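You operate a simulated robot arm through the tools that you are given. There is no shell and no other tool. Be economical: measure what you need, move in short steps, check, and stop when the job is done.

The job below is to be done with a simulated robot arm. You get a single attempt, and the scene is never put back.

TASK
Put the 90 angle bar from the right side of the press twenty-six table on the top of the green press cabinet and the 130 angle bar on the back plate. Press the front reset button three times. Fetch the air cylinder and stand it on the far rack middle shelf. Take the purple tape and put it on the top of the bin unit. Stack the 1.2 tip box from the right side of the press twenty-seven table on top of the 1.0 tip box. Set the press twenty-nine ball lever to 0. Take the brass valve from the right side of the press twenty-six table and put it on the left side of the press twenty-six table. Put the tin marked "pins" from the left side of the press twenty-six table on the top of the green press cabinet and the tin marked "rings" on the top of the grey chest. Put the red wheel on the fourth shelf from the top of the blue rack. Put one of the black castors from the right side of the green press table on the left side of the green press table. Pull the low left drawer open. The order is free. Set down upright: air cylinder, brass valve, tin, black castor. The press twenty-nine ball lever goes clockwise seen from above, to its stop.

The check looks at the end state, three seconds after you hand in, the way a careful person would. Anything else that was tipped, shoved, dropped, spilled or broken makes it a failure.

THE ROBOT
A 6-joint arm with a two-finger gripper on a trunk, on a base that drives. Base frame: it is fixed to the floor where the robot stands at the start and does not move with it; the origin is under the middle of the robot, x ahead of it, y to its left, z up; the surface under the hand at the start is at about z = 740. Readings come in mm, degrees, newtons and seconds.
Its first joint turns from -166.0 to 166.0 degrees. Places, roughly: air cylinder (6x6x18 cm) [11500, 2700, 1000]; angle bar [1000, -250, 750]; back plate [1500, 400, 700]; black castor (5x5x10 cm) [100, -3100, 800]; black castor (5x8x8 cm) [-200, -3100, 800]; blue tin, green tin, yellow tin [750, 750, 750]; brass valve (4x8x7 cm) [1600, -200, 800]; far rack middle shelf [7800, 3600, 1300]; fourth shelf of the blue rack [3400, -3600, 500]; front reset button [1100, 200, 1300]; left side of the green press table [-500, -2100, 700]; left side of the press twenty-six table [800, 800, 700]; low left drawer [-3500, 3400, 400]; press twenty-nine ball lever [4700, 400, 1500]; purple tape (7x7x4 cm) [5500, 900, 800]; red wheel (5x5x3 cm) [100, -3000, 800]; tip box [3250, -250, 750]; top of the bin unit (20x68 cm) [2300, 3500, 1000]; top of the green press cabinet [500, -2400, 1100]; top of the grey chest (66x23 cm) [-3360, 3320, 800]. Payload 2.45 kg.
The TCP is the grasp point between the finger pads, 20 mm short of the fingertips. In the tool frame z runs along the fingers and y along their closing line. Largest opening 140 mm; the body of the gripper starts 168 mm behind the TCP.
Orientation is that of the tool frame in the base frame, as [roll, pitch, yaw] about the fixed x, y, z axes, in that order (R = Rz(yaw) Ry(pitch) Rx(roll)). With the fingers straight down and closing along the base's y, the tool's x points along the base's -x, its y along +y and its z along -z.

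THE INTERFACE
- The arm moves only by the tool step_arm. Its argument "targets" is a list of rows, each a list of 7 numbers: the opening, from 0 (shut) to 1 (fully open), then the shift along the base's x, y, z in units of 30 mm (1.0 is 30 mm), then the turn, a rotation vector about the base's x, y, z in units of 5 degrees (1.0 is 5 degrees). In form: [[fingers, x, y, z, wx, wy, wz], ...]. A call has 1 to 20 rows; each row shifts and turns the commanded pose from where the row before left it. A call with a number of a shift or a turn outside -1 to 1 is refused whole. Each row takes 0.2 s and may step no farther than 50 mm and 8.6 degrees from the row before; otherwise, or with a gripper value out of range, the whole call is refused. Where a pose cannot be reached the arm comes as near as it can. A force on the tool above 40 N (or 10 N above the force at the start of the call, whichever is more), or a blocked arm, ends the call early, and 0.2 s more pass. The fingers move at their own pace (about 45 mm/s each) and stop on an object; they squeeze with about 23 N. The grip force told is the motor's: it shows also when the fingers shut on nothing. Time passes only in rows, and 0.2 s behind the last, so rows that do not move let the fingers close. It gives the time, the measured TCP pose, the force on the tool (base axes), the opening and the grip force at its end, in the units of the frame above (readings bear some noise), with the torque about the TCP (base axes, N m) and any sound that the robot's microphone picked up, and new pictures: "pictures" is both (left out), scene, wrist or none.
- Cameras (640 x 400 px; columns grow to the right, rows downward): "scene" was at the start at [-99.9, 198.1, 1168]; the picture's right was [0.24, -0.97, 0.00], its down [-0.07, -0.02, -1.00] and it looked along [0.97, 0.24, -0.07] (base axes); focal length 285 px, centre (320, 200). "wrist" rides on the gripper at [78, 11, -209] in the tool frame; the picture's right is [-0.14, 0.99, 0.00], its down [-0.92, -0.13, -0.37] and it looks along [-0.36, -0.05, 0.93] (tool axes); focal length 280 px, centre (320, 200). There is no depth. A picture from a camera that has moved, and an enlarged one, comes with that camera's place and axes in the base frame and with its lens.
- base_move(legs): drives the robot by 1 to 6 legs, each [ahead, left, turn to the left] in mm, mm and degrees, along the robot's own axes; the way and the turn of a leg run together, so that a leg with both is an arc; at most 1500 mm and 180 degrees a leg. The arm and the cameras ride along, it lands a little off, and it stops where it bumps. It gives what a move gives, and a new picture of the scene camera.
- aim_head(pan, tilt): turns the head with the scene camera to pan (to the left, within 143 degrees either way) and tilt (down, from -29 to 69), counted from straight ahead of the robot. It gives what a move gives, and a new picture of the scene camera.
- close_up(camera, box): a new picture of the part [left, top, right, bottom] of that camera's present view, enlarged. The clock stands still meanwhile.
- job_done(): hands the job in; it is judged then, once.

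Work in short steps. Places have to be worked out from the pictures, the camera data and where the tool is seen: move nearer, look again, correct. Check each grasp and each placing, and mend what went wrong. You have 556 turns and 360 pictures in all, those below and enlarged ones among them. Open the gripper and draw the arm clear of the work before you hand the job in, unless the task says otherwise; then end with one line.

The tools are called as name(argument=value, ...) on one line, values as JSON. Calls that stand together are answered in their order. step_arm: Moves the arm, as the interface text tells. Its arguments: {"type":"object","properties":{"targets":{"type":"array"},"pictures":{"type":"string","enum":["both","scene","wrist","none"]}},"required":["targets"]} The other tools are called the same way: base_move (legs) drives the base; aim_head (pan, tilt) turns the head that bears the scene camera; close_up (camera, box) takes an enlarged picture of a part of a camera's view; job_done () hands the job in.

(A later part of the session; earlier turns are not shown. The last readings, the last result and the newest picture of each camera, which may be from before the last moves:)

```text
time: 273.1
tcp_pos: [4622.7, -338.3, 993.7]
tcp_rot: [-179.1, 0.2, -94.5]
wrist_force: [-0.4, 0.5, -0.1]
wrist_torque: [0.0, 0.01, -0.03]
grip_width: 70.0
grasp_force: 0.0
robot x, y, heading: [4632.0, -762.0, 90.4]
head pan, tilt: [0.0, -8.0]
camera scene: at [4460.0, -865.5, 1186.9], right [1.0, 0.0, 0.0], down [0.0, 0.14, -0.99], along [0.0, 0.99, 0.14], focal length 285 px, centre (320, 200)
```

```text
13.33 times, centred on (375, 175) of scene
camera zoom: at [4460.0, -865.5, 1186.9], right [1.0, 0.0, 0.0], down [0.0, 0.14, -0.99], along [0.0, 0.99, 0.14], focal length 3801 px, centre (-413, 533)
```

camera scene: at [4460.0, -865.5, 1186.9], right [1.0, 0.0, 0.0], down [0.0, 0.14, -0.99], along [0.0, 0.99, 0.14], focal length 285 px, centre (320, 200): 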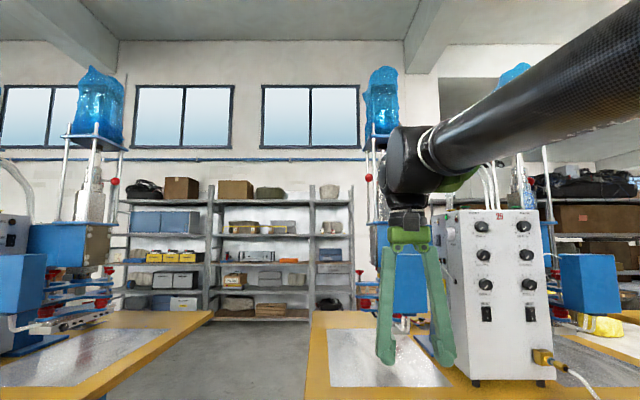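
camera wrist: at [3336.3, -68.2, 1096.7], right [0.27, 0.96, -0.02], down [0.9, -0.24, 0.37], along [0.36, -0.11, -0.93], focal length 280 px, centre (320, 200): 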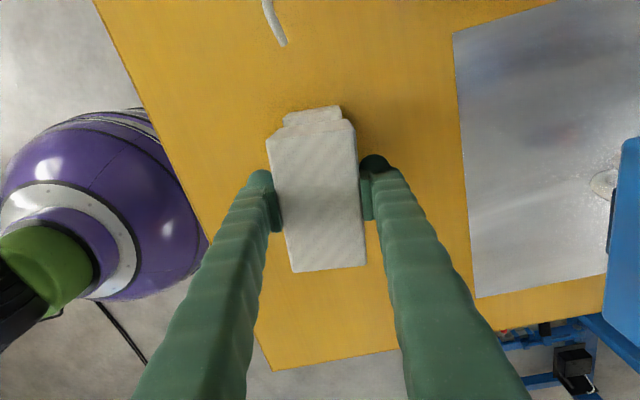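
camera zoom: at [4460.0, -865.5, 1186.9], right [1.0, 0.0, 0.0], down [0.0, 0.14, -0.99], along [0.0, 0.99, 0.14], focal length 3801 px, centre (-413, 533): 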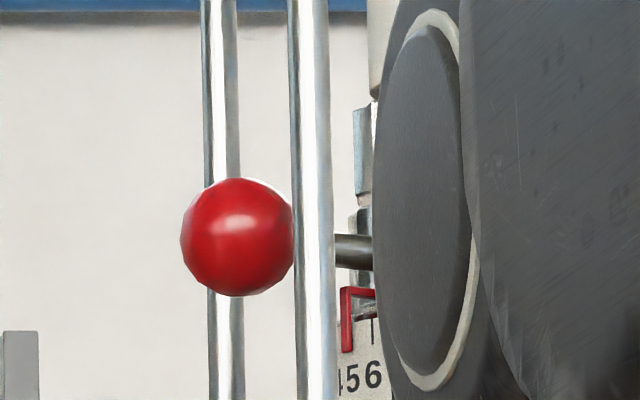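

The red ball is near (4670,350,1455) with a 4-5-6 scale ring beneath. I will poke it toward +y with a horizontal tool; first I drive closer, then raise the hand.

base_move(legs=[[110, 0, 0]])

step_arm(targets=[[0.2, 0, 0, 1, 0, 0, 0], [0, 0, 0, 1, 0, 0, 0], [0, 0, 0, 1, 0, 0, 0], [0, 0, 0, 1, 0, 0, 0], [0, 0, 0, 1, 0, 0, 0], [0, 0, 0, 1, 0, 0, 0], [0, 0, 0, 1, 0, 0, 0], [0, 0, 0, 1, 0, 0, 0], [0, 0, 0, 1, 0, 0, 0], [0, 0, 0, 1, 0, 0, 0]], pictures="none")

```text
time: 274.2
tcp_pos: [4621.3, -228.3, 994.2]
tcp_rot: [-179.2, 0.2, -94.5]
wrist_force: [0.6, 0.0, -0.9]
wrist_torque: [0.01, 0.0, 0.01]
grip_width: 70.0
grasp_force: 0.0
robot x, y, heading: [4631.5, -650.9, 90.3]
head pan, tilt: [0.0, -8.0]
camera scene: at [4459.6, -755.5, 1186.9], right [1.0, 0.0, 0.0], down [0.0, 0.14, -0.99], along [0.0, 0.99, 0.14], focal length 285 px, centre (320, 200)
```

scene: 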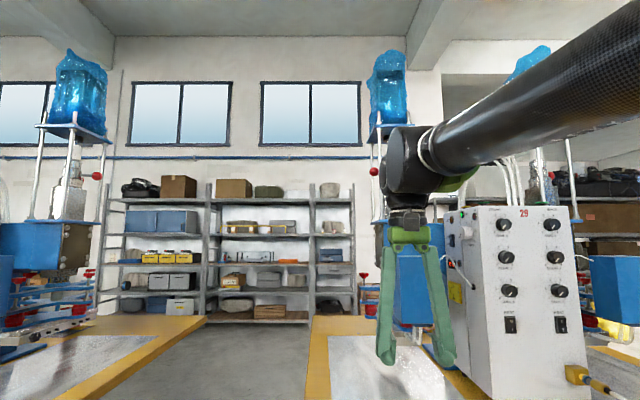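

```text
time: 276.4
tcp_pos: [4622.1, -229.2, 1294.2]
tcp_rot: [-179.1, 0.3, -94.6]
wrist_force: [-0.4, 0.9, -0.5]
wrist_torque: [0.01, -0.02, 0.02]
grip_width: 0.0
grasp_force: 23.1
robot x, y, heading: [4633.3, -653.6, 90.1]
head pan, tilt: [0.0, -8.0]
```

Now tilt to horizontal while moving forward and up.

step_arm(targets=[[0, 0, 0.7, 0.4, 0.95, 0, 0.05], [0, 0, 0.7, 0.4, 0.95, 0, 0.05], [0, 0, 0.7, 0.4, 0.95, 0, 0.05], [0, 0, 0.7, 0.4, 0.95, 0, 0.05], [0, 0, 0.7, 0.4, 0.95, 0, 0.05], [0, 0, 0.7, 0.4, 0.95, 0, 0.05], [0, 0, 0.7, 0.4, 0.95, 0, 0.05], [0, 0, 0.7, 0.4, 0.95, 0, 0.05], [0, 0, 0.7, 0.4, 0.95, 0, 0.05], [0, 0, 0.7, 0.4, 0.95, 0, 0.05]])

```text
time: 278.6
tcp_pos: [4621.9, -18.2, 1414.0]
tcp_rot: [177.5, 47.6, -93.3]
wrist_force: [-0.7, -0.3, -0.9]
wrist_torque: [0.01, 0.02, -0.01]
grip_width: 0.0
grasp_force: 22.5
robot x, y, heading: [4638.5, -649.4, 90.1]
head pan, tilt: [0.0, -8.0]
camera scene: at [4459.6, -755.5, 1186.9], right [1.0, 0.0, 0.0], down [0.0, 0.14, -0.99], along [0.0, 0.99, 0.14], focal length 285 px, centre (320, 200)
camera wrist: at [4609.0, -224.2, 1496.2], right [-0.98, 0.12, 0.13], down [0.16, 0.34, 0.92], along [0.06, 0.93, -0.36], focal length 280 px, centre (320, 200)
```

scene: 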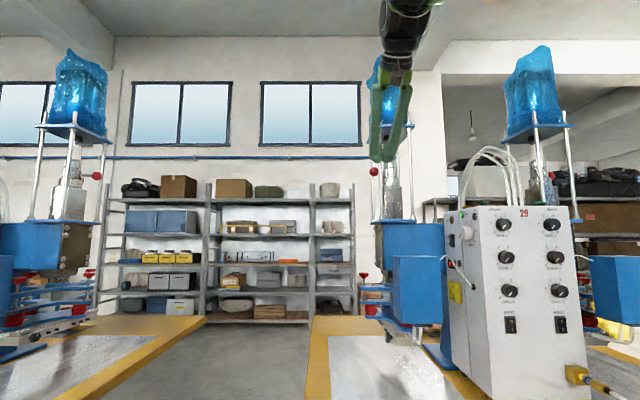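
wrist: 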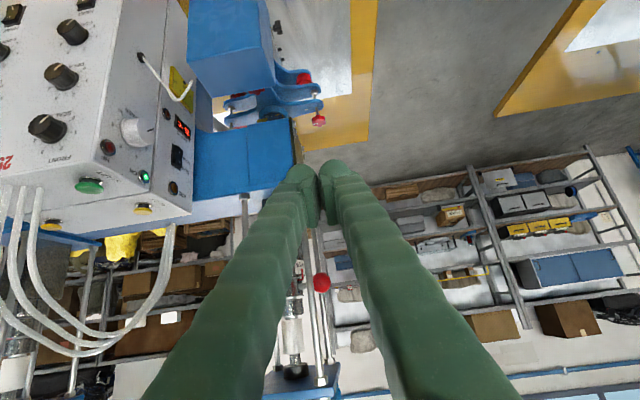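

Ball triangulates to about (4666,325,1450). I finish the tilt and stop short of the ball, at y≈230.

step_arm(targets=[[0, 0.155, 0.9, 0.13, 0.95, 0, 0], [0, 0.155, 0.9, 0.13, 0.95, 0, 0], [0, 0.155, 0.9, 0.13, 0.95, 0, 0], [0, 0.155, 0.9, 0.13, 0.95, 0, 0], [0, 0.155, 0.9, 0.13, 0.95, 0, 0], [0, 0.155, 0.9, 0.13, 0.95, 0, 0], [0, 0.155, 0.9, 0.13, 0.95, 0, 0], [0, 0.155, 0.9, 0.13, 0.9, 0, 0], [0, 0.155, 0.9, 0.13, 0.9, 0, 0]])

```text
time: 280.6
tcp_pos: [4663.7, 221.9, 1449.2]
tcp_rot: [153.0, 88.9, -116.9]
wrist_force: [0.7, -0.6, -0.1]
wrist_torque: [-0.1, 0.05, -0.06]
grip_width: 0.0
grasp_force: 23.0
out of reach, approached as far as the arm can: row 9
robot x, y, heading: [4635.5, -649.2, 90.2]
head pan, tilt: [0.0, -8.0]
camera scene: at [4459.6, -755.6, 1186.9], right [1.0, 0.0, 0.0], down [0.0, 0.14, -0.99], along [0.0, 0.99, 0.14], focal length 285 px, centre (320, 200)
camera wrist: at [4653.3, 11.8, 1371.7], right [-0.99, 0.0, 0.15], down [0.13, -0.35, 0.93], along [0.05, 0.94, 0.35], focal length 280 px, centre (320, 200)
```

scene: 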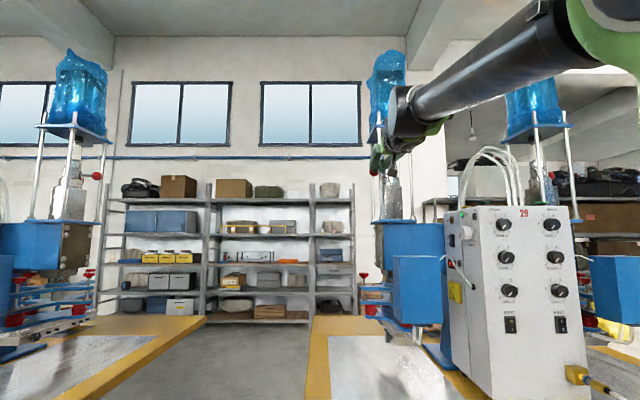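
wrist: 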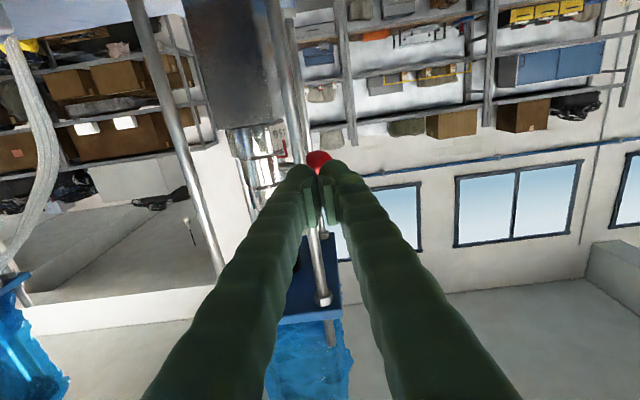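

The reach seems to end near here. I test whether a bit more forward is possible.

step_arm(targets=[[0, 0, 0.5, 0, 0, 0, 0], [0, 0, 0.5, 0, 0, 0, 0]], pictures="none")

```text
time: 281.2
tcp_pos: [4662.8, 252.2, 1448.8]
tcp_rot: [92.6, 87.7, -177.3]
wrist_force: [0.6, 0.1, 0.2]
wrist_torque: [-0.01, -0.02, 0.0]
grip_width: 0.0
grasp_force: 23.1
robot x, y, heading: [4630.9, -653.2, 90.2]
head pan, tilt: [0.0, -8.0]
```

It moved fully. I advance a bit more and look.

step_arm(targets=[[0, 0.05, 0.4, 0, 0, 0, 0], [0, 0.05, 0.3, 0, 0, 0, 0]], pictures="wrist")

close_up(camera="scene", box=[355, 145, 405, 195])

```text
time: 281.8
tcp_pos: [4664.8, 266.2, 1449.3]
tcp_rot: [91.5, 87.7, -178.5]
wrist_force: [-1.9, -12.3, 7.9]
wrist_torque: [0.3, -0.14, -0.15]
grip_width: 0.0
grasp_force: 22.9
robot x, y, heading: [4633.0, -653.1, 90.4]
head pan, tilt: [0.0, -8.0]
stopped in row 2: the force on the tool passed its limit at 59 N (the readings are from after the stop); the commanded pose is now the measured one
camera wrist: at [4652.9, 57.6, 1370.7], right [-0.98, 0.0, 0.18], down [0.16, -0.37, 0.92], along [0.06, 0.93, 0.36], focal length 280 px, centre (320, 200)
```

wrist: 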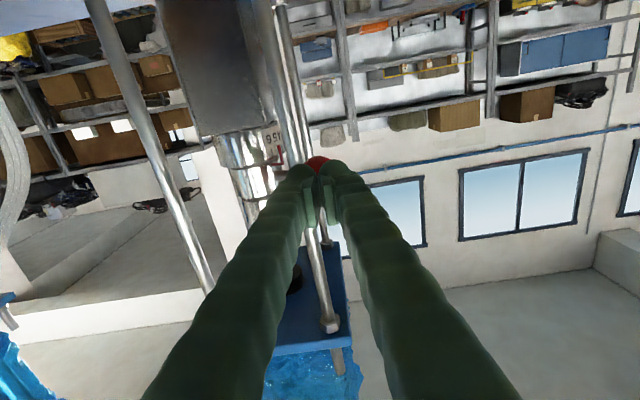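

```text
8.00 times, centred on (380, 170) of scene
camera zoom: at [4459.5, -757.1, 1186.7], right [1.0, 0.0, 0.0], down [0.0, 0.14, -0.99], along [0.0, 0.99, 0.14], focal length 2281 px, centre (-160, 440)
```

zoom: 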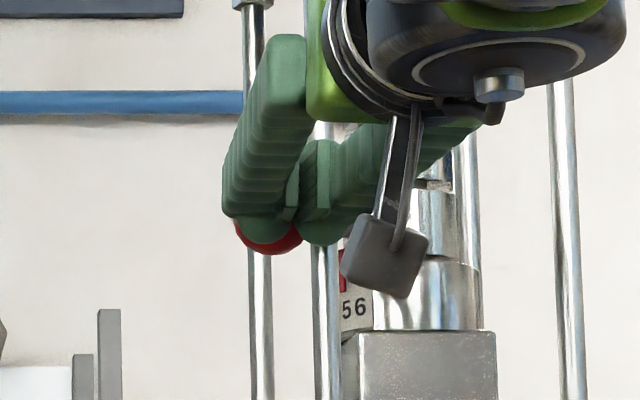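

The ball is slightly left of the fingers' centre, and the right finger is near a guide rod. I back off, shift 20 mm to -x and push again.

step_arm(targets=[[0, 0, -0.6, 0, 0, 0, 0], [0, -0.7, 0, 0, 0, 0, 0], [0, 0, 0.4, 0, 0, 0, 0]], pictures="wrist")

close_up(camera="scene", box=[355, 145, 405, 195])

```text
time: 282.6
tcp_pos: [4645.0, 261.5, 1447.0]
tcp_rot: [93.2, 87.7, -176.8]
wrist_force: [0.7, -0.7, 0.1]
wrist_torque: [-0.03, 0.01, -0.01]
grip_width: 0.2
grasp_force: 22.9
robot x, y, heading: [4633.2, -650.4, 90.2]
head pan, tilt: [0.0, -8.0]
camera wrist: at [4632.2, 53.1, 1369.5], right [-0.98, 0.0, 0.18], down [0.16, -0.37, 0.92], along [0.06, 0.93, 0.36], focal length 280 px, centre (320, 200)
```

wrist: 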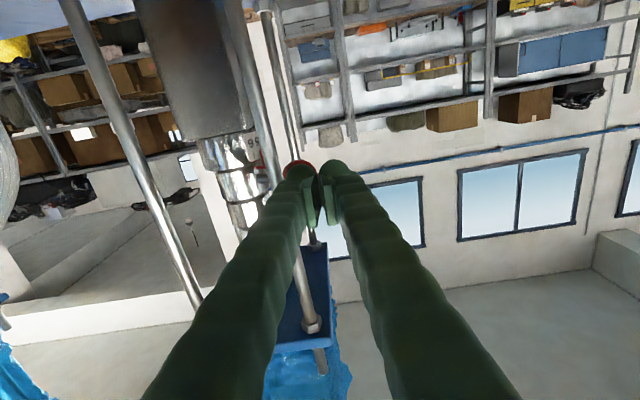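

```text
8.00 times, centred on (380, 170) of scene
camera zoom: at [4459.6, -755.8, 1186.9], right [1.0, 0.0, 0.0], down [0.0, 0.14, -0.99], along [0.0, 0.99, 0.14], focal length 2281 px, centre (-160, 440)
```

zoom: 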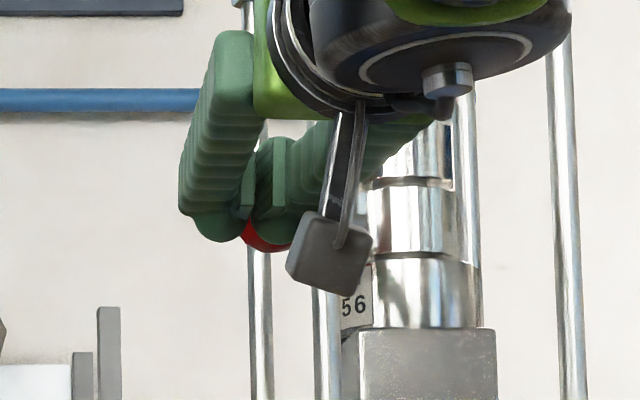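

Now the right finger faces the ball, clear of the rod. I push forward slowly.

step_arm(targets=[[0, 0.05, 0.3, 0, 0, 0, 0], [0, 0.05, 0.3, 0, 0, 0, 0], [0, 0.05, 0.3, 0, 0, 0, 0], [0, 0, 0.3, 0, 0, 0, 0], [0, 0, 0.3, 0, 0, 0, 0]], pictures="none")

close_up(camera="scene", box=[355, 145, 405, 195])

```text
time: 283.8
tcp_pos: [4649.2, 306.6, 1448.2]
tcp_rot: [93.3, 87.9, -176.8]
wrist_force: [-4.6, -0.8, 0.5]
wrist_torque: [0.03, -0.11, -0.13]
grip_width: 0.0
grasp_force: 22.7
robot x, y, heading: [4635.1, -652.8, 90.2]
head pan, tilt: [0.0, -8.0]
```

```text
8.00 times, centred on (380, 170) of scene
camera zoom: at [4459.3, -755.9, 1186.8], right [1.0, 0.0, 0.0], down [0.0, 0.14, -0.99], along [0.0, 0.99, 0.14], focal length 2281 px, centre (-160, 440)
```

zoom: 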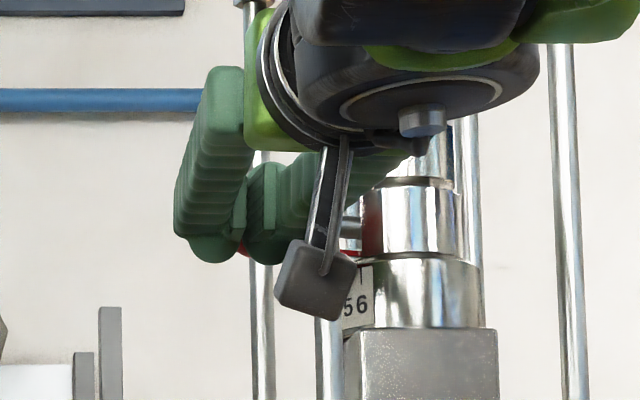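

The lever moves easily. Continue pushing.

step_arm(targets=[[0, 0, 0.3, 0, 0, 0, 0], [0, 0, 0.3, 0, 0, 0, 0], [0, 0, 0.3, 0, 0, 0, 0], [0, 0, 0.3, 0, 0, 0, 0]], pictures="wrist")

close_up(camera="scene", box=[355, 145, 405, 195])

```text
time: 284.8
tcp_pos: [4646.0, 341.5, 1448.7]
tcp_rot: [92.4, 87.8, -177.4]
wrist_force: [-18.9, -11.7, 1.8]
wrist_torque: [0.09, -0.3, -1.26]
grip_width: 0.1
grasp_force: 22.3
robot x, y, heading: [4633.0, -651.3, 90.1]
head pan, tilt: [0.0, -8.0]
camera wrist: at [4633.7, 133.3, 1370.3], right [-0.98, 0.0, 0.18], down [0.16, -0.37, 0.92], along [0.06, 0.93, 0.36], focal length 280 px, centre (320, 200)
```

wrist: 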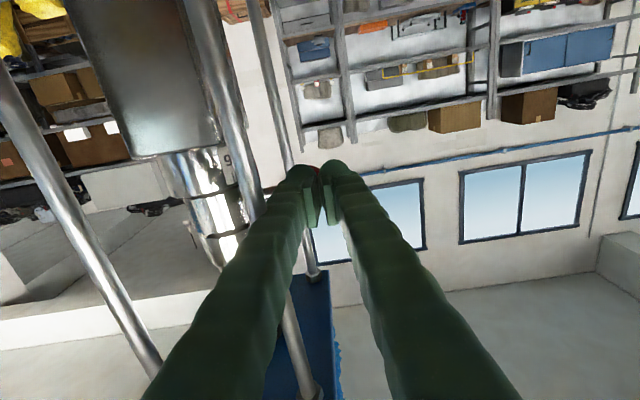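

```text
8.00 times, centred on (380, 170) of scene
camera zoom: at [4458.5, -756.6, 1186.6], right [1.0, 0.0, 0.0], down [0.0, 0.14, -0.99], along [0.0, 0.99, 0.14], focal length 2281 px, centre (-160, 440)
```

zoom: 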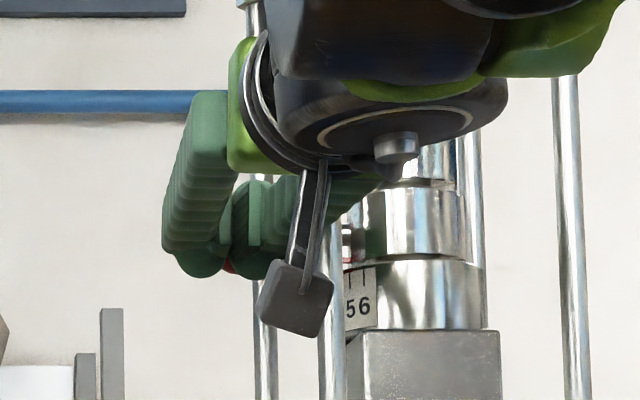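

A guide rod touches the right finger's side 67 mm behind the tip. I back a little, yaw the tool 15° so its body clears the rod, and push on.

step_arm(targets=[[0, -0.2, -0.2, 0, 0, 0, 0], [0, 0, 0, 0, 0, 0, -1], [0, 0, 0, 0, 0, 0, -1], [0, 0, 0, 0, 0, 0, -1], [0, 0.1, 0.2, 0, 0, 0, 0]], pictures="wrist")

close_up(camera="scene", box=[355, 145, 405, 195])

```text
time: 286.0
tcp_pos: [4646.1, 343.1, 1448.3]
tcp_rot: [92.8, 87.7, 167.9]
wrist_force: [0.7, 0.1, 0.5]
wrist_torque: [0.04, 0.01, 0.0]
grip_width: 0.0
grasp_force: 22.9
robot x, y, heading: [4633.3, -653.8, 90.0]
head pan, tilt: [0.0, -8.0]
camera wrist: at [4579.6, 144.8, 1369.4], right [-0.95, 0.25, 0.18], down [0.06, -0.4, 0.92], along [0.3, 0.88, 0.36], focal length 280 px, centre (320, 200)
```

wrist: 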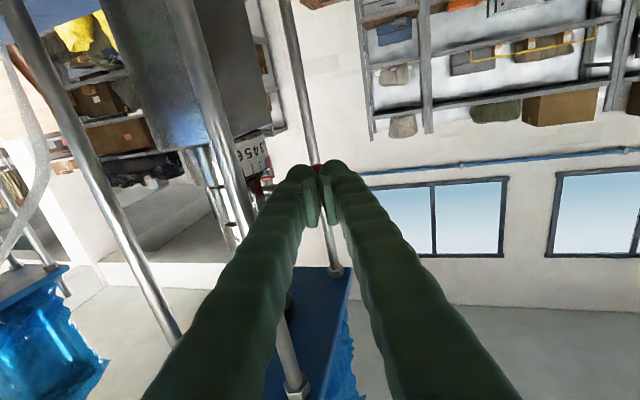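

```text
8.00 times, centred on (380, 170) of scene
camera zoom: at [4459.6, -755.8, 1186.9], right [1.0, 0.0, 0.0], down [0.0, 0.14, -0.99], along [0.0, 0.99, 0.14], focal length 2281 px, centre (-160, 440)
```

zoom: 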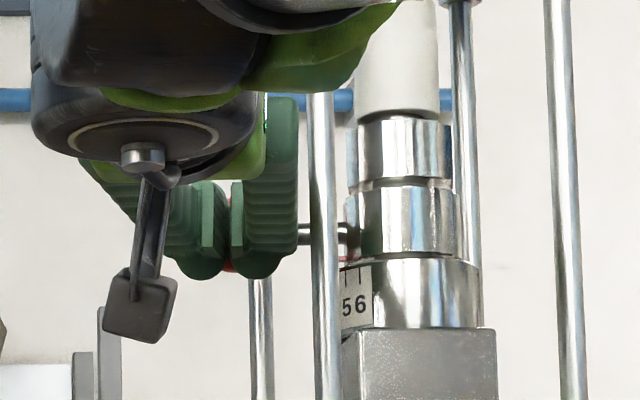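

close_up(camera="wrist", box=[210, 110, 350, 220])

```text
3.64 times, centred on (280, 165) of wrist
camera zoom: at [4579.6, 144.8, 1369.4], right [-0.95, 0.25, 0.18], down [0.06, -0.4, 0.92], along [0.3, 0.88, 0.36], focal length 1020 px, centre (466, 327)
```

zoom: 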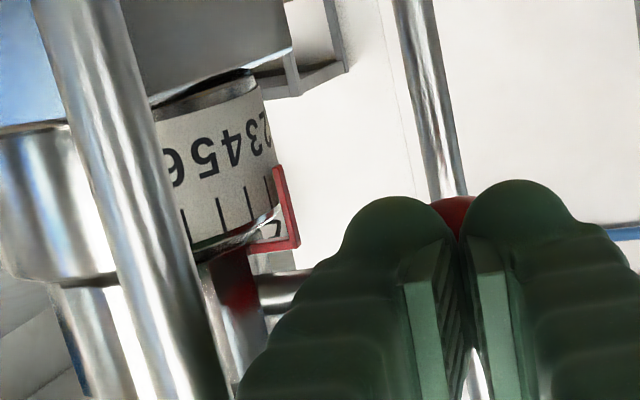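

The scale shows the pointer now near 2 (numbers fall toward 0 as it turns clockwise). Keep pushing along the arc.

step_arm(targets=[[0, 0.1, 0.25, 0, 0, 0, 0], [0, 0.1, 0.25, 0, 0, 0, 0], [0, 0.12, 0.25, 0, 0, 0, 0], [0, 0.12, 0.25, 0, 0, 0, 0]], pictures="none")

close_up(camera="wrist", box=[180, 90, 350, 220])

```text
time: 287.0
tcp_pos: [4658.7, 373.1, 1448.1]
tcp_rot: [92.8, 87.7, 168.1]
wrist_force: [-0.2, -1.1, 1.1]
wrist_torque: [0.0, -0.01, 0.0]
grip_width: 0.0
grasp_force: 29.8
robot x, y, heading: [4635.1, -651.8, 90.2]
head pan, tilt: [0.0, -8.0]
```

```text
3.08 times, centred on (265, 155) of wrist
camera zoom: at [4593.1, 174.7, 1369.1], right [-0.95, 0.25, 0.18], down [0.06, -0.4, 0.92], along [0.3, 0.88, 0.36], focal length 863 px, centre (489, 338)
```

zoom: 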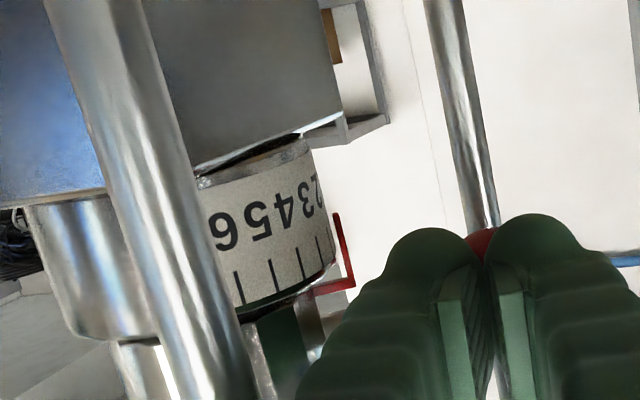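

Pointer passes 2 now. Continue along the arc.

step_arm(targets=[[0, 0.17, 0.25, 0, 0, 0, 0], [0, 0.17, 0.25, 0, 0, 0, 0], [0, 0.2, 0.22, 0, 0, 0, 0], [0, 0.2, 0.22, 0, 0, 0, 0]], pictures="none")

close_up(camera="wrist", box=[150, 90, 350, 220])

```text
time: 287.9
tcp_pos: [4667.4, 392.2, 1448.5]
tcp_rot: [91.9, 87.7, 167.4]
wrist_force: [-9.4, -8.9, 7.5]
wrist_torque: [-0.29, -0.24, -1.36]
grip_width: 0.0
grasp_force: 29.6
robot x, y, heading: [4631.3, -646.7, 90.5]
head pan, tilt: [0.0, -8.0]
stopped in row 4: the force on the tool passed its limit at 54 N (the readings are from after the stop); the commanded pose is now the measured one
```

```text
3.08 times, centred on (250, 155) of wrist
camera zoom: at [4602.9, 193.2, 1370.5], right [-0.95, 0.25, 0.18], down [0.07, -0.4, 0.92], along [0.3, 0.88, 0.36], focal length 863 px, centre (535, 338)
```

zoom: 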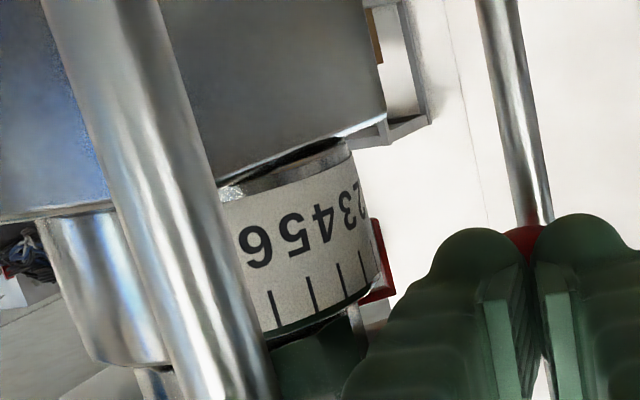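

Lateral contact again. I back slightly, yaw 15° more and continue.

step_arm(targets=[[0, -0.3, -0.2, 0, 0, 0, 0], [0, 0, 0, 0, 0, 0, -1], [0, 0, 0, 0, 0, 0, -1], [0, 0, 0, 0, 0, 0, -1], [0, 0, 0, 0, 0, 0, -1], [0, 0.2, 0.15, 0, 0, 0, 0]], pictures="wrist")

close_up(camera="wrist", box=[150, 60, 350, 220])

```text
time: 289.3
tcp_pos: [4663.8, 390.0, 1449.2]
tcp_rot: [92.3, 87.6, 147.9]
wrist_force: [-9.9, -17.5, -6.3]
wrist_torque: [-0.07, 0.02, 0.18]
grip_width: 0.0
grasp_force: 29.6
robot x, y, heading: [4632.0, -651.7, 90.4]
head pan, tilt: [0.0, -8.0]
camera wrist: at [4535.0, 226.7, 1370.1], right [-0.81, 0.56, 0.18], down [-0.07, -0.4, 0.92], along [0.58, 0.73, 0.36], focal length 280 px, centre (320, 200)
```

wrist: 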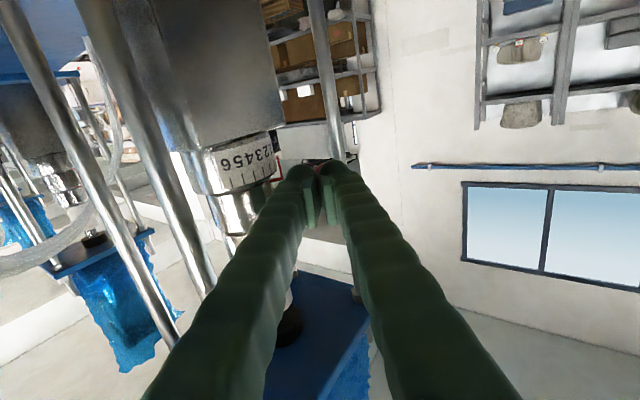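

```text
2.50 times, centred on (250, 140) of wrist
camera zoom: at [4535.0, 226.7, 1370.1], right [-0.81, 0.56, 0.18], down [-0.07, -0.4, 0.92], along [0.58, 0.73, 0.36], focal length 701 px, centre (495, 350)
```

zoom: 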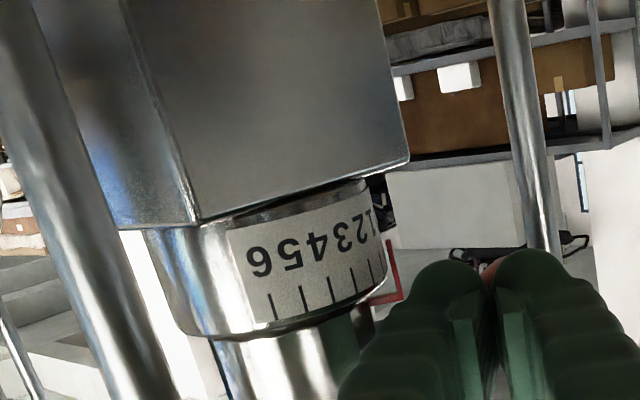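

Tip-only force of 20 N suggests the stop at 0. I push a bit more along the tangent to verify.

step_arm(targets=[[0, 0.25, 0.15, 0, 0, 0, 0], [0, 0.25, 0.1, 0, 0, 0, 0]], pictures="none")

close_up(camera="wrist", box=[200, 100, 350, 220])

```text
time: 289.6
tcp_pos: [4664.0, 391.7, 1450.2]
tcp_rot: [92.2, 87.6, 147.8]
wrist_force: [-8.6, -21.0, -0.3]
wrist_torque: [0.06, -0.02, 0.08]
grip_width: 0.2
grasp_force: 29.6
robot x, y, heading: [4632.5, -651.4, 90.7]
head pan, tilt: [0.0, -8.0]
stopped in row 1: the force on the tool passed its limit at 50 N (the readings are from after the stop); the commanded pose is now the measured one
```

```text
3.33 times, centred on (275, 160) of wrist
camera zoom: at [4535.3, 226.6, 1370.8], right [-0.81, 0.56, 0.18], down [-0.07, -0.4, 0.92], along [0.58, 0.73, 0.36], focal length 935 px, centre (470, 333)
```

zoom: 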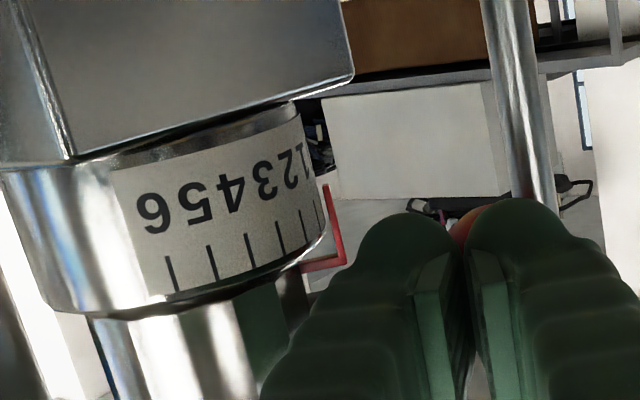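

The lever no longer moves and contact is at the tip only, so it sits at its stop; I'll verify from the other side later. I withdraw backward.

step_arm(targets=[[0, -0.53, -0.85, 0, 0, 0, 0], [0, -0.53, -0.85, 0, 0, 0, 0], [0, -0.53, -0.85, 0, 0, 0, 0], [0, -0.53, -0.85, 0, 0, 0, 0], [0, -0.3, -0.9, 0, 0, 0, 0.5], [0, -0.2, -0.9, 0, 0, 0, 1], [0, 0, -0.9, 0, 0, 0, 1], [0, 0, -0.9, 0, 0, 0, 1], [0, 0, -0.9, 0, 0, 0, 1], [0, 0, -0.9, 0, 0, 0, 1], [0, 0, -0.9, 0, 0, 0, 1]], pictures="wrist")

close_up(camera="scene", box=[350, 140, 410, 200])

```text
time: 292.0
tcp_pos: [4587.3, 101.7, 1446.9]
tcp_rot: [94.2, 87.6, -177.6]
wrist_force: [0.0, 0.4, -0.2]
wrist_torque: [0.05, 0.02, -0.04]
grip_width: 0.1
grasp_force: 29.2
robot x, y, heading: [4630.8, -658.2, 90.4]
head pan, tilt: [0.0, -8.0]
camera wrist: at [4567.2, -106.0, 1369.4], right [-0.98, 0.03, 0.18], down [0.15, -0.37, 0.92], along [0.1, 0.93, 0.36], focal length 280 px, centre (320, 200)
```

wrist: 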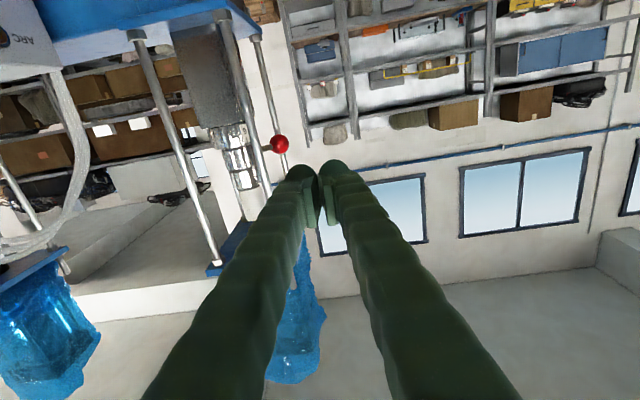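

```text
6.67 times, centred on (380, 170) of scene
camera zoom: at [4459.4, -757.0, 1186.9], right [1.0, 0.01, 0.0], down [0.0, 0.14, -0.99], along [-0.01, 0.99, 0.14], focal length 1901 px, centre (-80, 400)
```

zoom: 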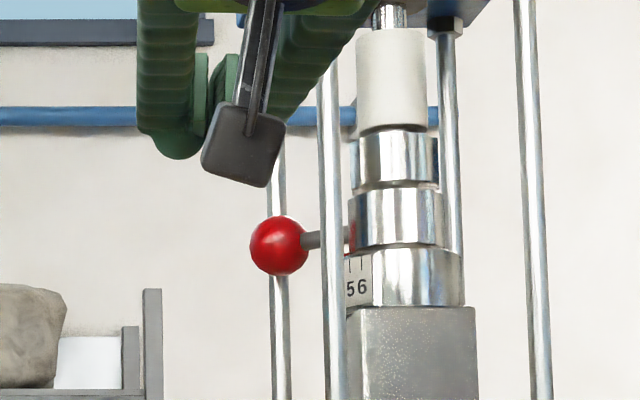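

The ball sits about 58° further round, consistent with 0 at the stop. I restore the tool to pointing down while withdrawing.

step_arm(targets=[[0, 0, -0.9, 0, -0.95, 0, 0], [0, 0, -0.9, 0, -0.95, 0, 0], [0, 0, -0.9, 0, -0.95, 0, 0], [0, 0, -0.9, 0, -0.95, 0, 0], [0, 0, -0.9, 0, -0.95, 0, 0], [0, 0, -0.9, 0, -0.95, 0, 0], [0, 0.1, -0.6, -0.3, -0.95, 0, 0], [0, 0.1, -0.6, -0.3, -0.95, 0, 0], [0, 0.1, -0.6, -0.3, -0.95, 0, 0], [0, 0.1, -0.5, -0.3, -0.95, 0, 0], [0, 0.1, -0.4, -0.3, -0.95, 0, 0], [0, 0.1, -0.3, -0.4, -0.95, 0, 0], [0, 0.1, -0.2, -0.5, -0.95, 0, 0], [0, 0.1, -0.2, -0.5, -0.95, 0, 0], [0, 0.1, 0, -0.6, -0.95, 0, 0], [0, 0.1, 0, -0.6, -0.95, 0, 0], [0, 0.1, 0, -0.6, -0.95, 0, 0], [0, 0.1, 0, -0.6, -0.95, 0, 0]], pictures="none")

```text
time: 295.8
tcp_pos: [4500.5, -211.0, 1288.6]
tcp_rot: [-167.7, 10.9, -91.6]
wrist_force: [-0.1, -0.3, 0.4]
wrist_torque: [0.02, -0.01, 0.02]
grip_width: 0.2
grasp_force: 29.2
out of reach, approached as far as the arm can: row 9, 10, 11, 12, 13, 14, 15, 16, 17, 18
robot x, y, heading: [4632.8, -654.7, 90.2]
head pan, tilt: [0.0, -8.0]
```

Residual tilt of about 16°; I correct it and centre the hand.

step_arm(targets=[[0, 0.8, 0.2, -0.3, -0.69, 0.85, 0], [0, 0.8, 0.2, -0.3, -0.69, 0.85, 0], [0, 0.8, 0, -0.5, -0.69, 0.85, 0], [0, 0.8, 0, -0.8, 0, 0, 0], [0, 0.8, 0, -0.8, 0, 0, 0]], pictures="none")

```text
time: 297.0
tcp_pos: [4614.5, -202.6, 1207.3]
tcp_rot: [-165.5, 7.3, -91.8]
wrist_force: [0.5, 0.5, -0.2]
wrist_torque: [-0.01, -0.05, -0.03]
grip_width: 0.1
grasp_force: 28.9
out of reach, approached as far as the arm can: row 1, 2, 3
robot x, y, heading: [4632.8, -654.6, 90.3]
head pan, tilt: [0.0, -8.0]
```

step_arm(targets=[[0, 0.2, 0, -0.6, 0, 0, 0], [0, 0.2, 0, -0.6, -0.44, 0.98, 0], [0, 0, 0, 0, -0.44, 0.98, 0], [0, 0, 0, 0, -0.44, 0.98, 0], [0, 0, 0, 0, 0, 0, 0]], pictures="none")

```text
time: 298.2
tcp_pos: [4620.9, -200.7, 1172.7]
tcp_rot: [-165.0, 6.6, -92.1]
wrist_force: [-0.4, 0.5, -0.8]
wrist_torque: [-0.01, 0.0, -0.01]
grip_width: 0.0
grasp_force: 29.3
out of reach, approached as far as the arm can: row 2, 3, 4
robot x, y, heading: [4631.4, -654.4, 90.6]
head pan, tilt: [0.0, -8.0]
```

Some wrist joint is at its limit; I test whether yawing frees it.

step_arm(targets=[[0, 0, 0, 0, 0, 0, -1], [0, 0, 0, 0, 0, 0, -1], [0, 0, 0, 0, 0, 0, -1], [0, 0, 0, 0, -0.9, 0.2, 0], [0, 0, 0, 0, -0.9, 0.2, 0]], pictures="none")

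```text
time: 299.4
tcp_pos: [4635.3, -198.6, 1172.7]
tcp_rot: [-161.3, -1.4, -106.5]
wrist_force: [-0.4, -0.4, -0.9]
wrist_torque: [0.0, 0.03, 0.01]
grip_width: 0.1
grasp_force: 29.7
out of reach, approached as far as the arm can: row 4, 5
robot x, y, heading: [4630.7, -652.8, 90.3]
head pan, tilt: [0.0, -8.0]
```

step_arm(targets=[[0, 0, 0, 0, 0, 0, 1], [0, 0, 0, 0, 0, 0, 1], [0, 0, 0, 0, 0, 0, 1]], pictures="both")

```text
time: 300.2
tcp_pos: [4635.1, -198.7, 1171.7]
tcp_rot: [-161.3, -1.2, -91.6]
wrist_force: [0.8, -0.4, 0.2]
wrist_torque: [-0.01, -0.03, 0.0]
grip_width: 0.3
grasp_force: 29.3
robot x, y, heading: [4634.3, -654.7, 90.5]
head pan, tilt: [0.0, -8.0]
camera scene: at [4459.4, -757.2, 1186.9], right [1.0, 0.01, 0.0], down [0.0, 0.14, -0.99], along [-0.01, 0.99, 0.14], focal length 285 px, centre (320, 200)
camera wrist: at [4557.4, -270.1, 1367.0], right [-0.93, 0.16, -0.32], down [0.03, 0.93, 0.37], along [0.36, 0.34, -0.87], focal length 280 px, centre (320, 200)
```

scene: 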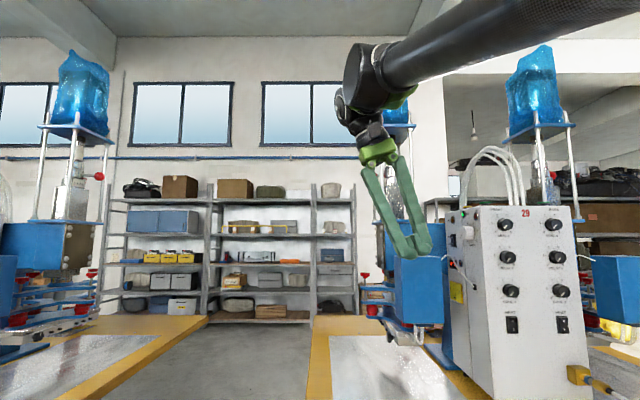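
wrist: 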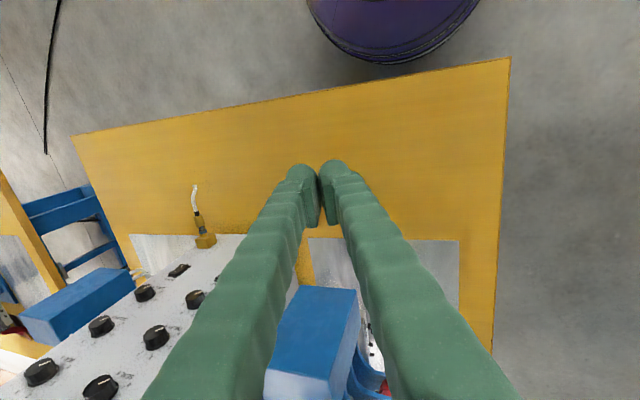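

The hand leans about 19° toward +x. I try correcting it at a more extended, lower position.

step_arm(targets=[[0, 0, -0.5, -1, 0, 0, 0], [0, 0, -0.5, -1, 0, 0, 0], [0, 0, -0.5, -1, 0, 0, 0], [0, 0, 0, 0, 0, 1, 0], [0, 0, 0, 0, 0, 1, 0], [0, 0, 0, 0, 0, 1, 0]], pictures="none")

```text
time: 301.6
tcp_pos: [4635.7, -243.5, 1081.1]
tcp_rot: [-163.2, -1.0, -91.4]
wrist_force: [-0.2, -0.5, 0.1]
wrist_torque: [0.01, -0.01, 0.0]
grip_width: 0.0
grasp_force: 30.0
out of reach, approached as far as the arm can: row 4, 5, 6
robot x, y, heading: [4636.2, -653.9, 90.4]
head pan, tilt: [0.0, -8.0]
```

I think the wrist flipped branches during the push. I'll unwind it: bring the tool horizontal, point it up, swing it via the -x side, then down again.

step_arm(targets=[[0, 0, 0.45, 0.75, 0.95, 0, 0], [0, 0, 0.45, 0.75, 0.95, 0, 0], [0, 0, 0.45, 0.75, 0.95, 0, 0], [0, 0, 0.45, 0.75, 0.95, 0, 0], [0, 0, 0.45, 0.75, 0.95, 0, 0], [0, 0, 0.45, 0.75, 0.95, 0, 0], [0, 0, 0.45, 0.75, 0.95, 0, 0], [0, 0, 0.45, 0.75, 0.95, 0, 0], [0, 0, 0.45, 0.75, 0.95, 0, 0], [0, 0, 0.45, 0.75, 0.95, 0, 0], [0, 0, 0.45, 0.5, 0.95, 0, 0], [0, 0, 0.45, 0.5, 0.95, 0, 0], [0, 0, 0.45, 0.5, 0.95, 0, 0], [0, 0, 0.45, 0.5, 0.95, 0, 0], [0, 0, 0.45, 0, 0.95, 0, 0], [0, 0, 0.45, 0, 0.95, 0, 0], [0, 0, 0.45, 0, 0.95, 0, 0], [0, 0, 0.45, 0, 0.95, 0, 0], [0, 0, 0.2, 0, 0.95, 0, 0]], pictures="none")

step_arm(targets=[[0, 0, 0, 0, 1, 0, 0.5], [0, 0, 0, 0, 1, 0, 0.5], [0, 0, 0, 0, 1, 0, 0.5], [0, 0, 0, 0, 1, 0, 0.5], [0, 0, 0, 0, 1, 0, 0.5], [0, 0, 0, 0, 1, 0, 0.5]], pictures="scene")

```text
time: 305.6
tcp_pos: [4635.4, 6.2, 1367.3]
tcp_rot: [136.1, 88.4, -150.9]
wrist_force: [-0.5, 0.7, -0.2]
wrist_torque: [0.02, -0.02, -0.01]
grip_width: 0.1
grasp_force: 29.4
robot x, y, heading: [4630.7, -653.7, 90.4]
head pan, tilt: [0.0, -8.0]
```

```text
time: 307.0
tcp_pos: [4634.9, 4.2, 1366.6]
tcp_rot: [11.6, 61.2, 100.5]
wrist_force: [0.0, 0.3, 1.3]
wrist_torque: [-0.03, 0.0, -0.02]
grip_width: 0.0
grasp_force: 29.5
robot x, y, heading: [4635.4, -651.5, 90.5]
head pan, tilt: [0.0, -8.0]
camera scene: at [4459.4, -757.4, 1186.8], right [1.0, 0.01, 0.0], down [0.0, 0.14, -0.99], along [-0.01, 0.99, 0.14], focal length 285 px, centre (320, 200)
```

scene: 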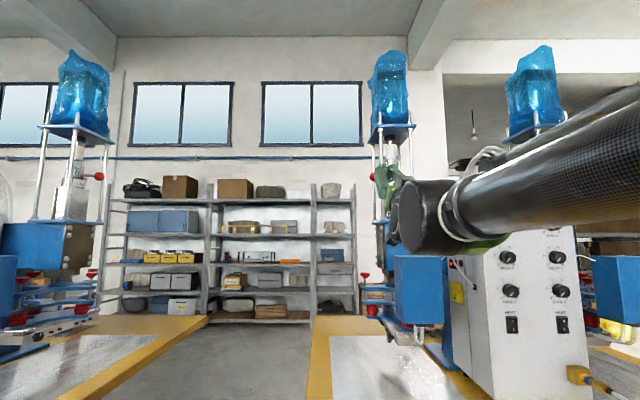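

Tool now points up 28°. Swing toward -x, then down, then back to centre.

step_arm(targets=[[0, 0, 0, 0, 0, 0, 1], [0, 0, 0, 0, 0, 0, 1], [0, 0, 0, 0, 0, 0, 1], [0, 0, 0, 0, 0, 0, 1], [0, 0, 0, 0, 0, 0, 1], [0, 0, 0, 0, 0, 0, 1], [0, 0, 0, 0, 0, 0, 1], [0, 0, 0, 0, 0, 0, 1]], pictures="none")

step_arm(targets=[[0, 0, 0, 0, -0.8, -0.6, 0], [0, 0, 0, 0, -0.8, -0.6, 0], [0, 0, 0, 0, -0.8, -0.6, 0], [0, 0, 0, 0, -0.8, -0.6, 0], [0, 0, 0, 0, -0.8, -0.6, 0], [0, 0, 0, 0, -0.8, -0.6, 0], [0, 0, 0, 0, -0.8, -0.6, 0], [0, 0, 0, 0, -0.8, -0.6, 0], [0, 0, 0, 0, -0.8, -0.6, 0], [0, 0, 0, 0, -0.8, -0.6, 0], [0, 0, 0, 0, -0.8, -0.6, 0], [0, 0, 0, 0, -0.8, -0.6, 0]], pictures="none")

```text
time: 308.8
tcp_pos: [4635.2, 5.0, 1365.8]
tcp_rot: [11.7, 61.1, 140.5]
wrist_force: [-0.4, -0.7, 0.2]
wrist_torque: [0.01, 0.0, -0.07]
grip_width: 0.0
grasp_force: 29.7
robot x, y, heading: [4632.1, -654.1, 90.6]
head pan, tilt: [0.0, -8.0]
```

```text
time: 311.4
tcp_pos: [4636.0, 4.5, 1367.0]
tcp_rot: [169.4, 57.4, -65.3]
wrist_force: [-0.3, -1.1, 0.2]
wrist_torque: [-0.01, -0.02, -0.02]
grip_width: 0.1
grasp_force: 29.1
robot x, y, heading: [4630.8, -650.4, 90.4]
head pan, tilt: [0.0, -8.0]
```

step_arm(targets=[[0, 0, 0, 0, 0, 0, -1], [0, 0, 0, 0, 0, 0, -1], [0, 0, 0, 0, 0, 0, -1], [0, 0, 0, 0, 0, 0, -1], [0, 0, 0, 0, 0, 0, -1], [0, 0, 0, 0, 0, 0, -1], [0, 0, 0, 0, 0, 0, -1], [0, 0, -0.5, 0, -1, 0, 0], [0, 0, -0.5, 0, -1, 0, 0], [0, 0, -0.5, 0, -1, 0, 0], [0, 0, -0.5, 0, -1, 0, 0], [0, 0, -0.5, 0, -1, 0, 0], [0, 0, -0.5, 0, -1, 0, 0], [0, 0, -0.5, -0.5, -1, 0, 0], [0, 0, -0.5, -0.5, -1, 0, 0], [0, 0, -0.5, -0.5, -1, 0, 0], [0, 0, -0.5, -0.5, -1, 0, 0], [0, 0, -0.5, -0.5, -1, 0, 0]], pictures="none")

```text
time: 315.2
tcp_pos: [4739.1, -187.0, 1292.3]
tcp_rot: [165.2, 6.3, -94.8]
wrist_force: [-0.7, 0.5, 0.1]
wrist_torque: [0.03, 0.01, -0.06]
grip_width: 0.0
grasp_force: 29.6
out of reach, approached as far as the arm can: row 7, 8, 9, 10, 11, 12, 13, 14, 15, 16, 17, 18
robot x, y, heading: [4630.6, -653.2, 90.4]
head pan, tilt: [0.0, -8.0]
```

Overshot to the other side; the unflip must pass straight through the forearm's line (azimuth ≈112°). I go up again there.

step_arm(targets=[[0, -0.3, 0.4, 0.2, 0.95, 0, 0], [0, -0.3, 0.4, 0.2, 0.95, 0, 0], [0, -0.3, 0.4, 0.2, 0.95, 0, 0], [0, -0.3, 0.4, 0.2, 0.95, 0, 0], [0, -0.3, 0.4, 0.2, 0.95, 0, 0], [0, -0.3, 0.4, 0.2, 0.95, 0, 0], [0, -0.3, 0.4, 0.2, 0.95, 0, 0], [0, -0.3, 0.4, 0.2, 0.95, 0, 0], [0, -0.3, 0.4, 0.2, 0.95, 0, 0], [0, -0.3, 0.4, 0.2, 0.95, 0, 0], [0, -0.3, 0.4, 0.2, 0.95, 0, 0], [0, -0.2, 0.4, 0, 0.95, 0, 0], [0, 0, 0.4, 0, 0.95, 0, 0], [0, 0, 0.4, 0, 0.95, 0, 0], [0, 0, 0.4, 0, 0.95, 0, 0], [0, 0, 0.4, 0, 0.95, 0, 0], [0, 0, 0, 0, 0.95, 0, 0], [0, 0, 0, 0, 0.95, 0, 0], [0, 0, 0, 0, 0.95, 0, 0], [0, 0, 0, 0, 0.95, 0, 0]], pictures="none")

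```text
time: 317.7
tcp_pos: [4654.3, 23.7, 1386.2]
tcp_rot: [157.1, 60.6, -99.7]
wrist_force: [0.1, -0.2, -0.6]
wrist_torque: [0.01, -0.02, -0.06]
grip_width: 0.0
grasp_force: 29.5
robot x, y, heading: [4633.5, -653.2, 90.3]
head pan, tilt: [0.0, -8.0]
stopped in row 12: the arm was blocked; the commanded pose is now the measured one
```

step_arm(targets=[[0, 0, 0, 0, 0, 0, 0]], pictures="both")

```text
time: 318.1
tcp_pos: [4655.3, 25.0, 1385.8]
tcp_rot: [157.1, 60.6, -99.7]
wrist_force: [0.0, 0.1, -0.9]
wrist_torque: [-0.01, 0.02, 0.0]
grip_width: 0.1
grasp_force: 29.7
robot x, y, heading: [4628.7, -655.1, 90.1]
head pan, tilt: [0.0, -8.0]
camera scene: at [4459.4, -757.3, 1186.9], right [1.0, 0.01, 0.0], down [0.0, 0.14, -0.99], along [-0.01, 0.99, 0.14], focal length 285 px, centre (320, 200)
camera wrist: at [4691.6, -193.7, 1414.1], right [-0.94, -0.11, 0.31], down [0.29, 0.15, 0.94], along [-0.15, 0.98, -0.11], focal length 280 px, centre (320, 200)
```

scene: 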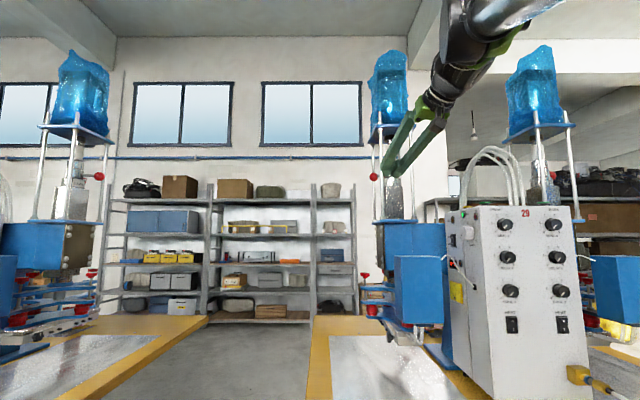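
wrist: 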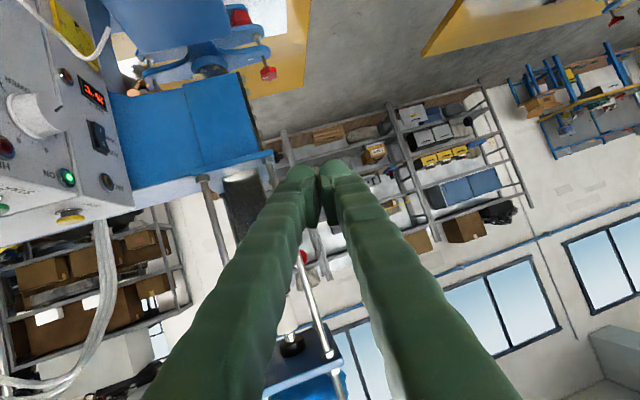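

The tool is nearly aligned with the forearm now. I try lowering it in-plane from here.

step_arm(targets=[[0, 0, -0.4, 0, -0.96, -0.27, 0], [0, 0, -0.4, 0, -0.96, -0.27, 0], [0, 0, -0.4, 0, -0.96, -0.27, 0], [0, 0, -0.4, 0, -0.96, -0.27, 0], [0, 0, -0.4, 0, -0.96, -0.27, 0], [0, 0, -0.4, 0, -0.96, -0.27, 0], [0, 0, -0.4, 0, -0.96, -0.27, 0], [0, 0, -0.4, 0, -0.96, -0.27, 0], [0, 0, -0.4, 0, -0.96, -0.27, 0], [0, 0, -0.4, 0, -0.96, -0.27, 0], [0, 0, -0.4, 0, -0.96, -0.27, 0], [0, 0, -0.4, 0, -0.96, -0.27, 0]], pictures="none")

```text
time: 320.7
tcp_pos: [4713.0, -136.2, 1387.4]
tcp_rot: [166.0, 8.4, -87.3]
wrist_force: [0.0, 0.1, 0.0]
wrist_torque: [0.04, -0.01, -0.01]
grip_width: 0.0
grasp_force: 29.8
out of reach, approached as far as the arm can: row 7, 8, 9, 10, 11, 12
robot x, y, heading: [4631.4, -652.6, 90.7]
head pan, tilt: [0.0, -8.0]
```

Still flipped. I retrace: raise the tool along the -x side to above the forearm line, then swing to azimuth 112°.

step_arm(targets=[[0, -0.3, 0.3, 0, 0.469, 0.883, 0], [0, -0.3, 0.3, 0, 0.469, 0.883, 0], [0, -0.3, 0.3, 0, 0.469, 0.883, 0], [0, -0.3, 0.3, 0, 0.469, 0.883, 0], [0, -0.3, 0.3, 0, 0.469, 0.883, 0], [0, -0.3, 0.3, 0, 0.469, 0.883, 0], [0, -0.3, 0.3, 0, 0.469, 0.883, 0], [0, -0.3, 0.3, 0, 0.469, 0.883, 0], [0, -0.3, 0.3, 0, 0.469, 0.883, 0], [0, -0.3, 0.3, 0, 0.469, 0.883, 0], [0, -0.3, 0.3, 0, 0.469, 0.883, 0], [0, -0.3, 0.3, 0, 0.469, 0.883, 0], [0, 0, 0.3, 0, 0.469, 0.883, 0], [0, 0, 0.3, 0, 0.469, 0.883, 0], [0, 0, 0.3, 0, 0.469, 0.883, 0], [0, 0, 0.3, 0, 0.469, 0.883, 0], [0, 0, 0.3, 0, 0.469, 0.883, 0], [0, 0, 0.3, 0, 0.469, 0.883, 0], [0, 0, 0.3, 0, 0.469, 0.883, 0], [0, 0, 0.3, 0, 0.469, 0.883, 0]], pictures="scene")

```text
time: 324.9
tcp_pos: [4606.0, 44.8, 1387.3]
tcp_rot: [59.7, 28.1, -133.1]
wrist_force: [-0.1, -0.1, -0.3]
wrist_torque: [0.02, 0.0, -0.01]
grip_width: 0.0
grasp_force: 29.5
robot x, y, heading: [4631.5, -653.2, 90.1]
head pan, tilt: [0.0, -8.0]
camera scene: at [4459.5, -757.3, 1186.9], right [1.0, 0.01, 0.0], down [0.0, 0.14, -0.99], along [-0.01, 0.99, 0.14], focal length 285 px, centre (320, 200)
```

scene: 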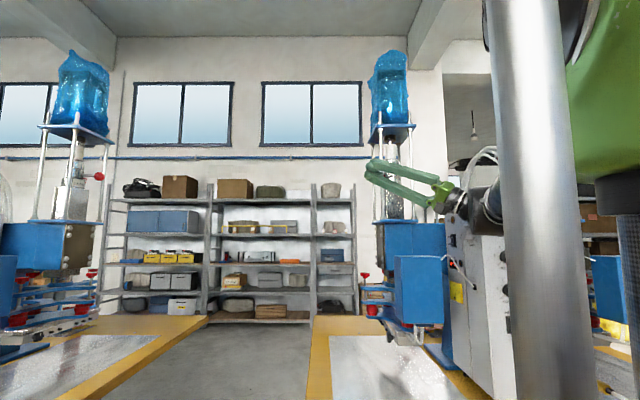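

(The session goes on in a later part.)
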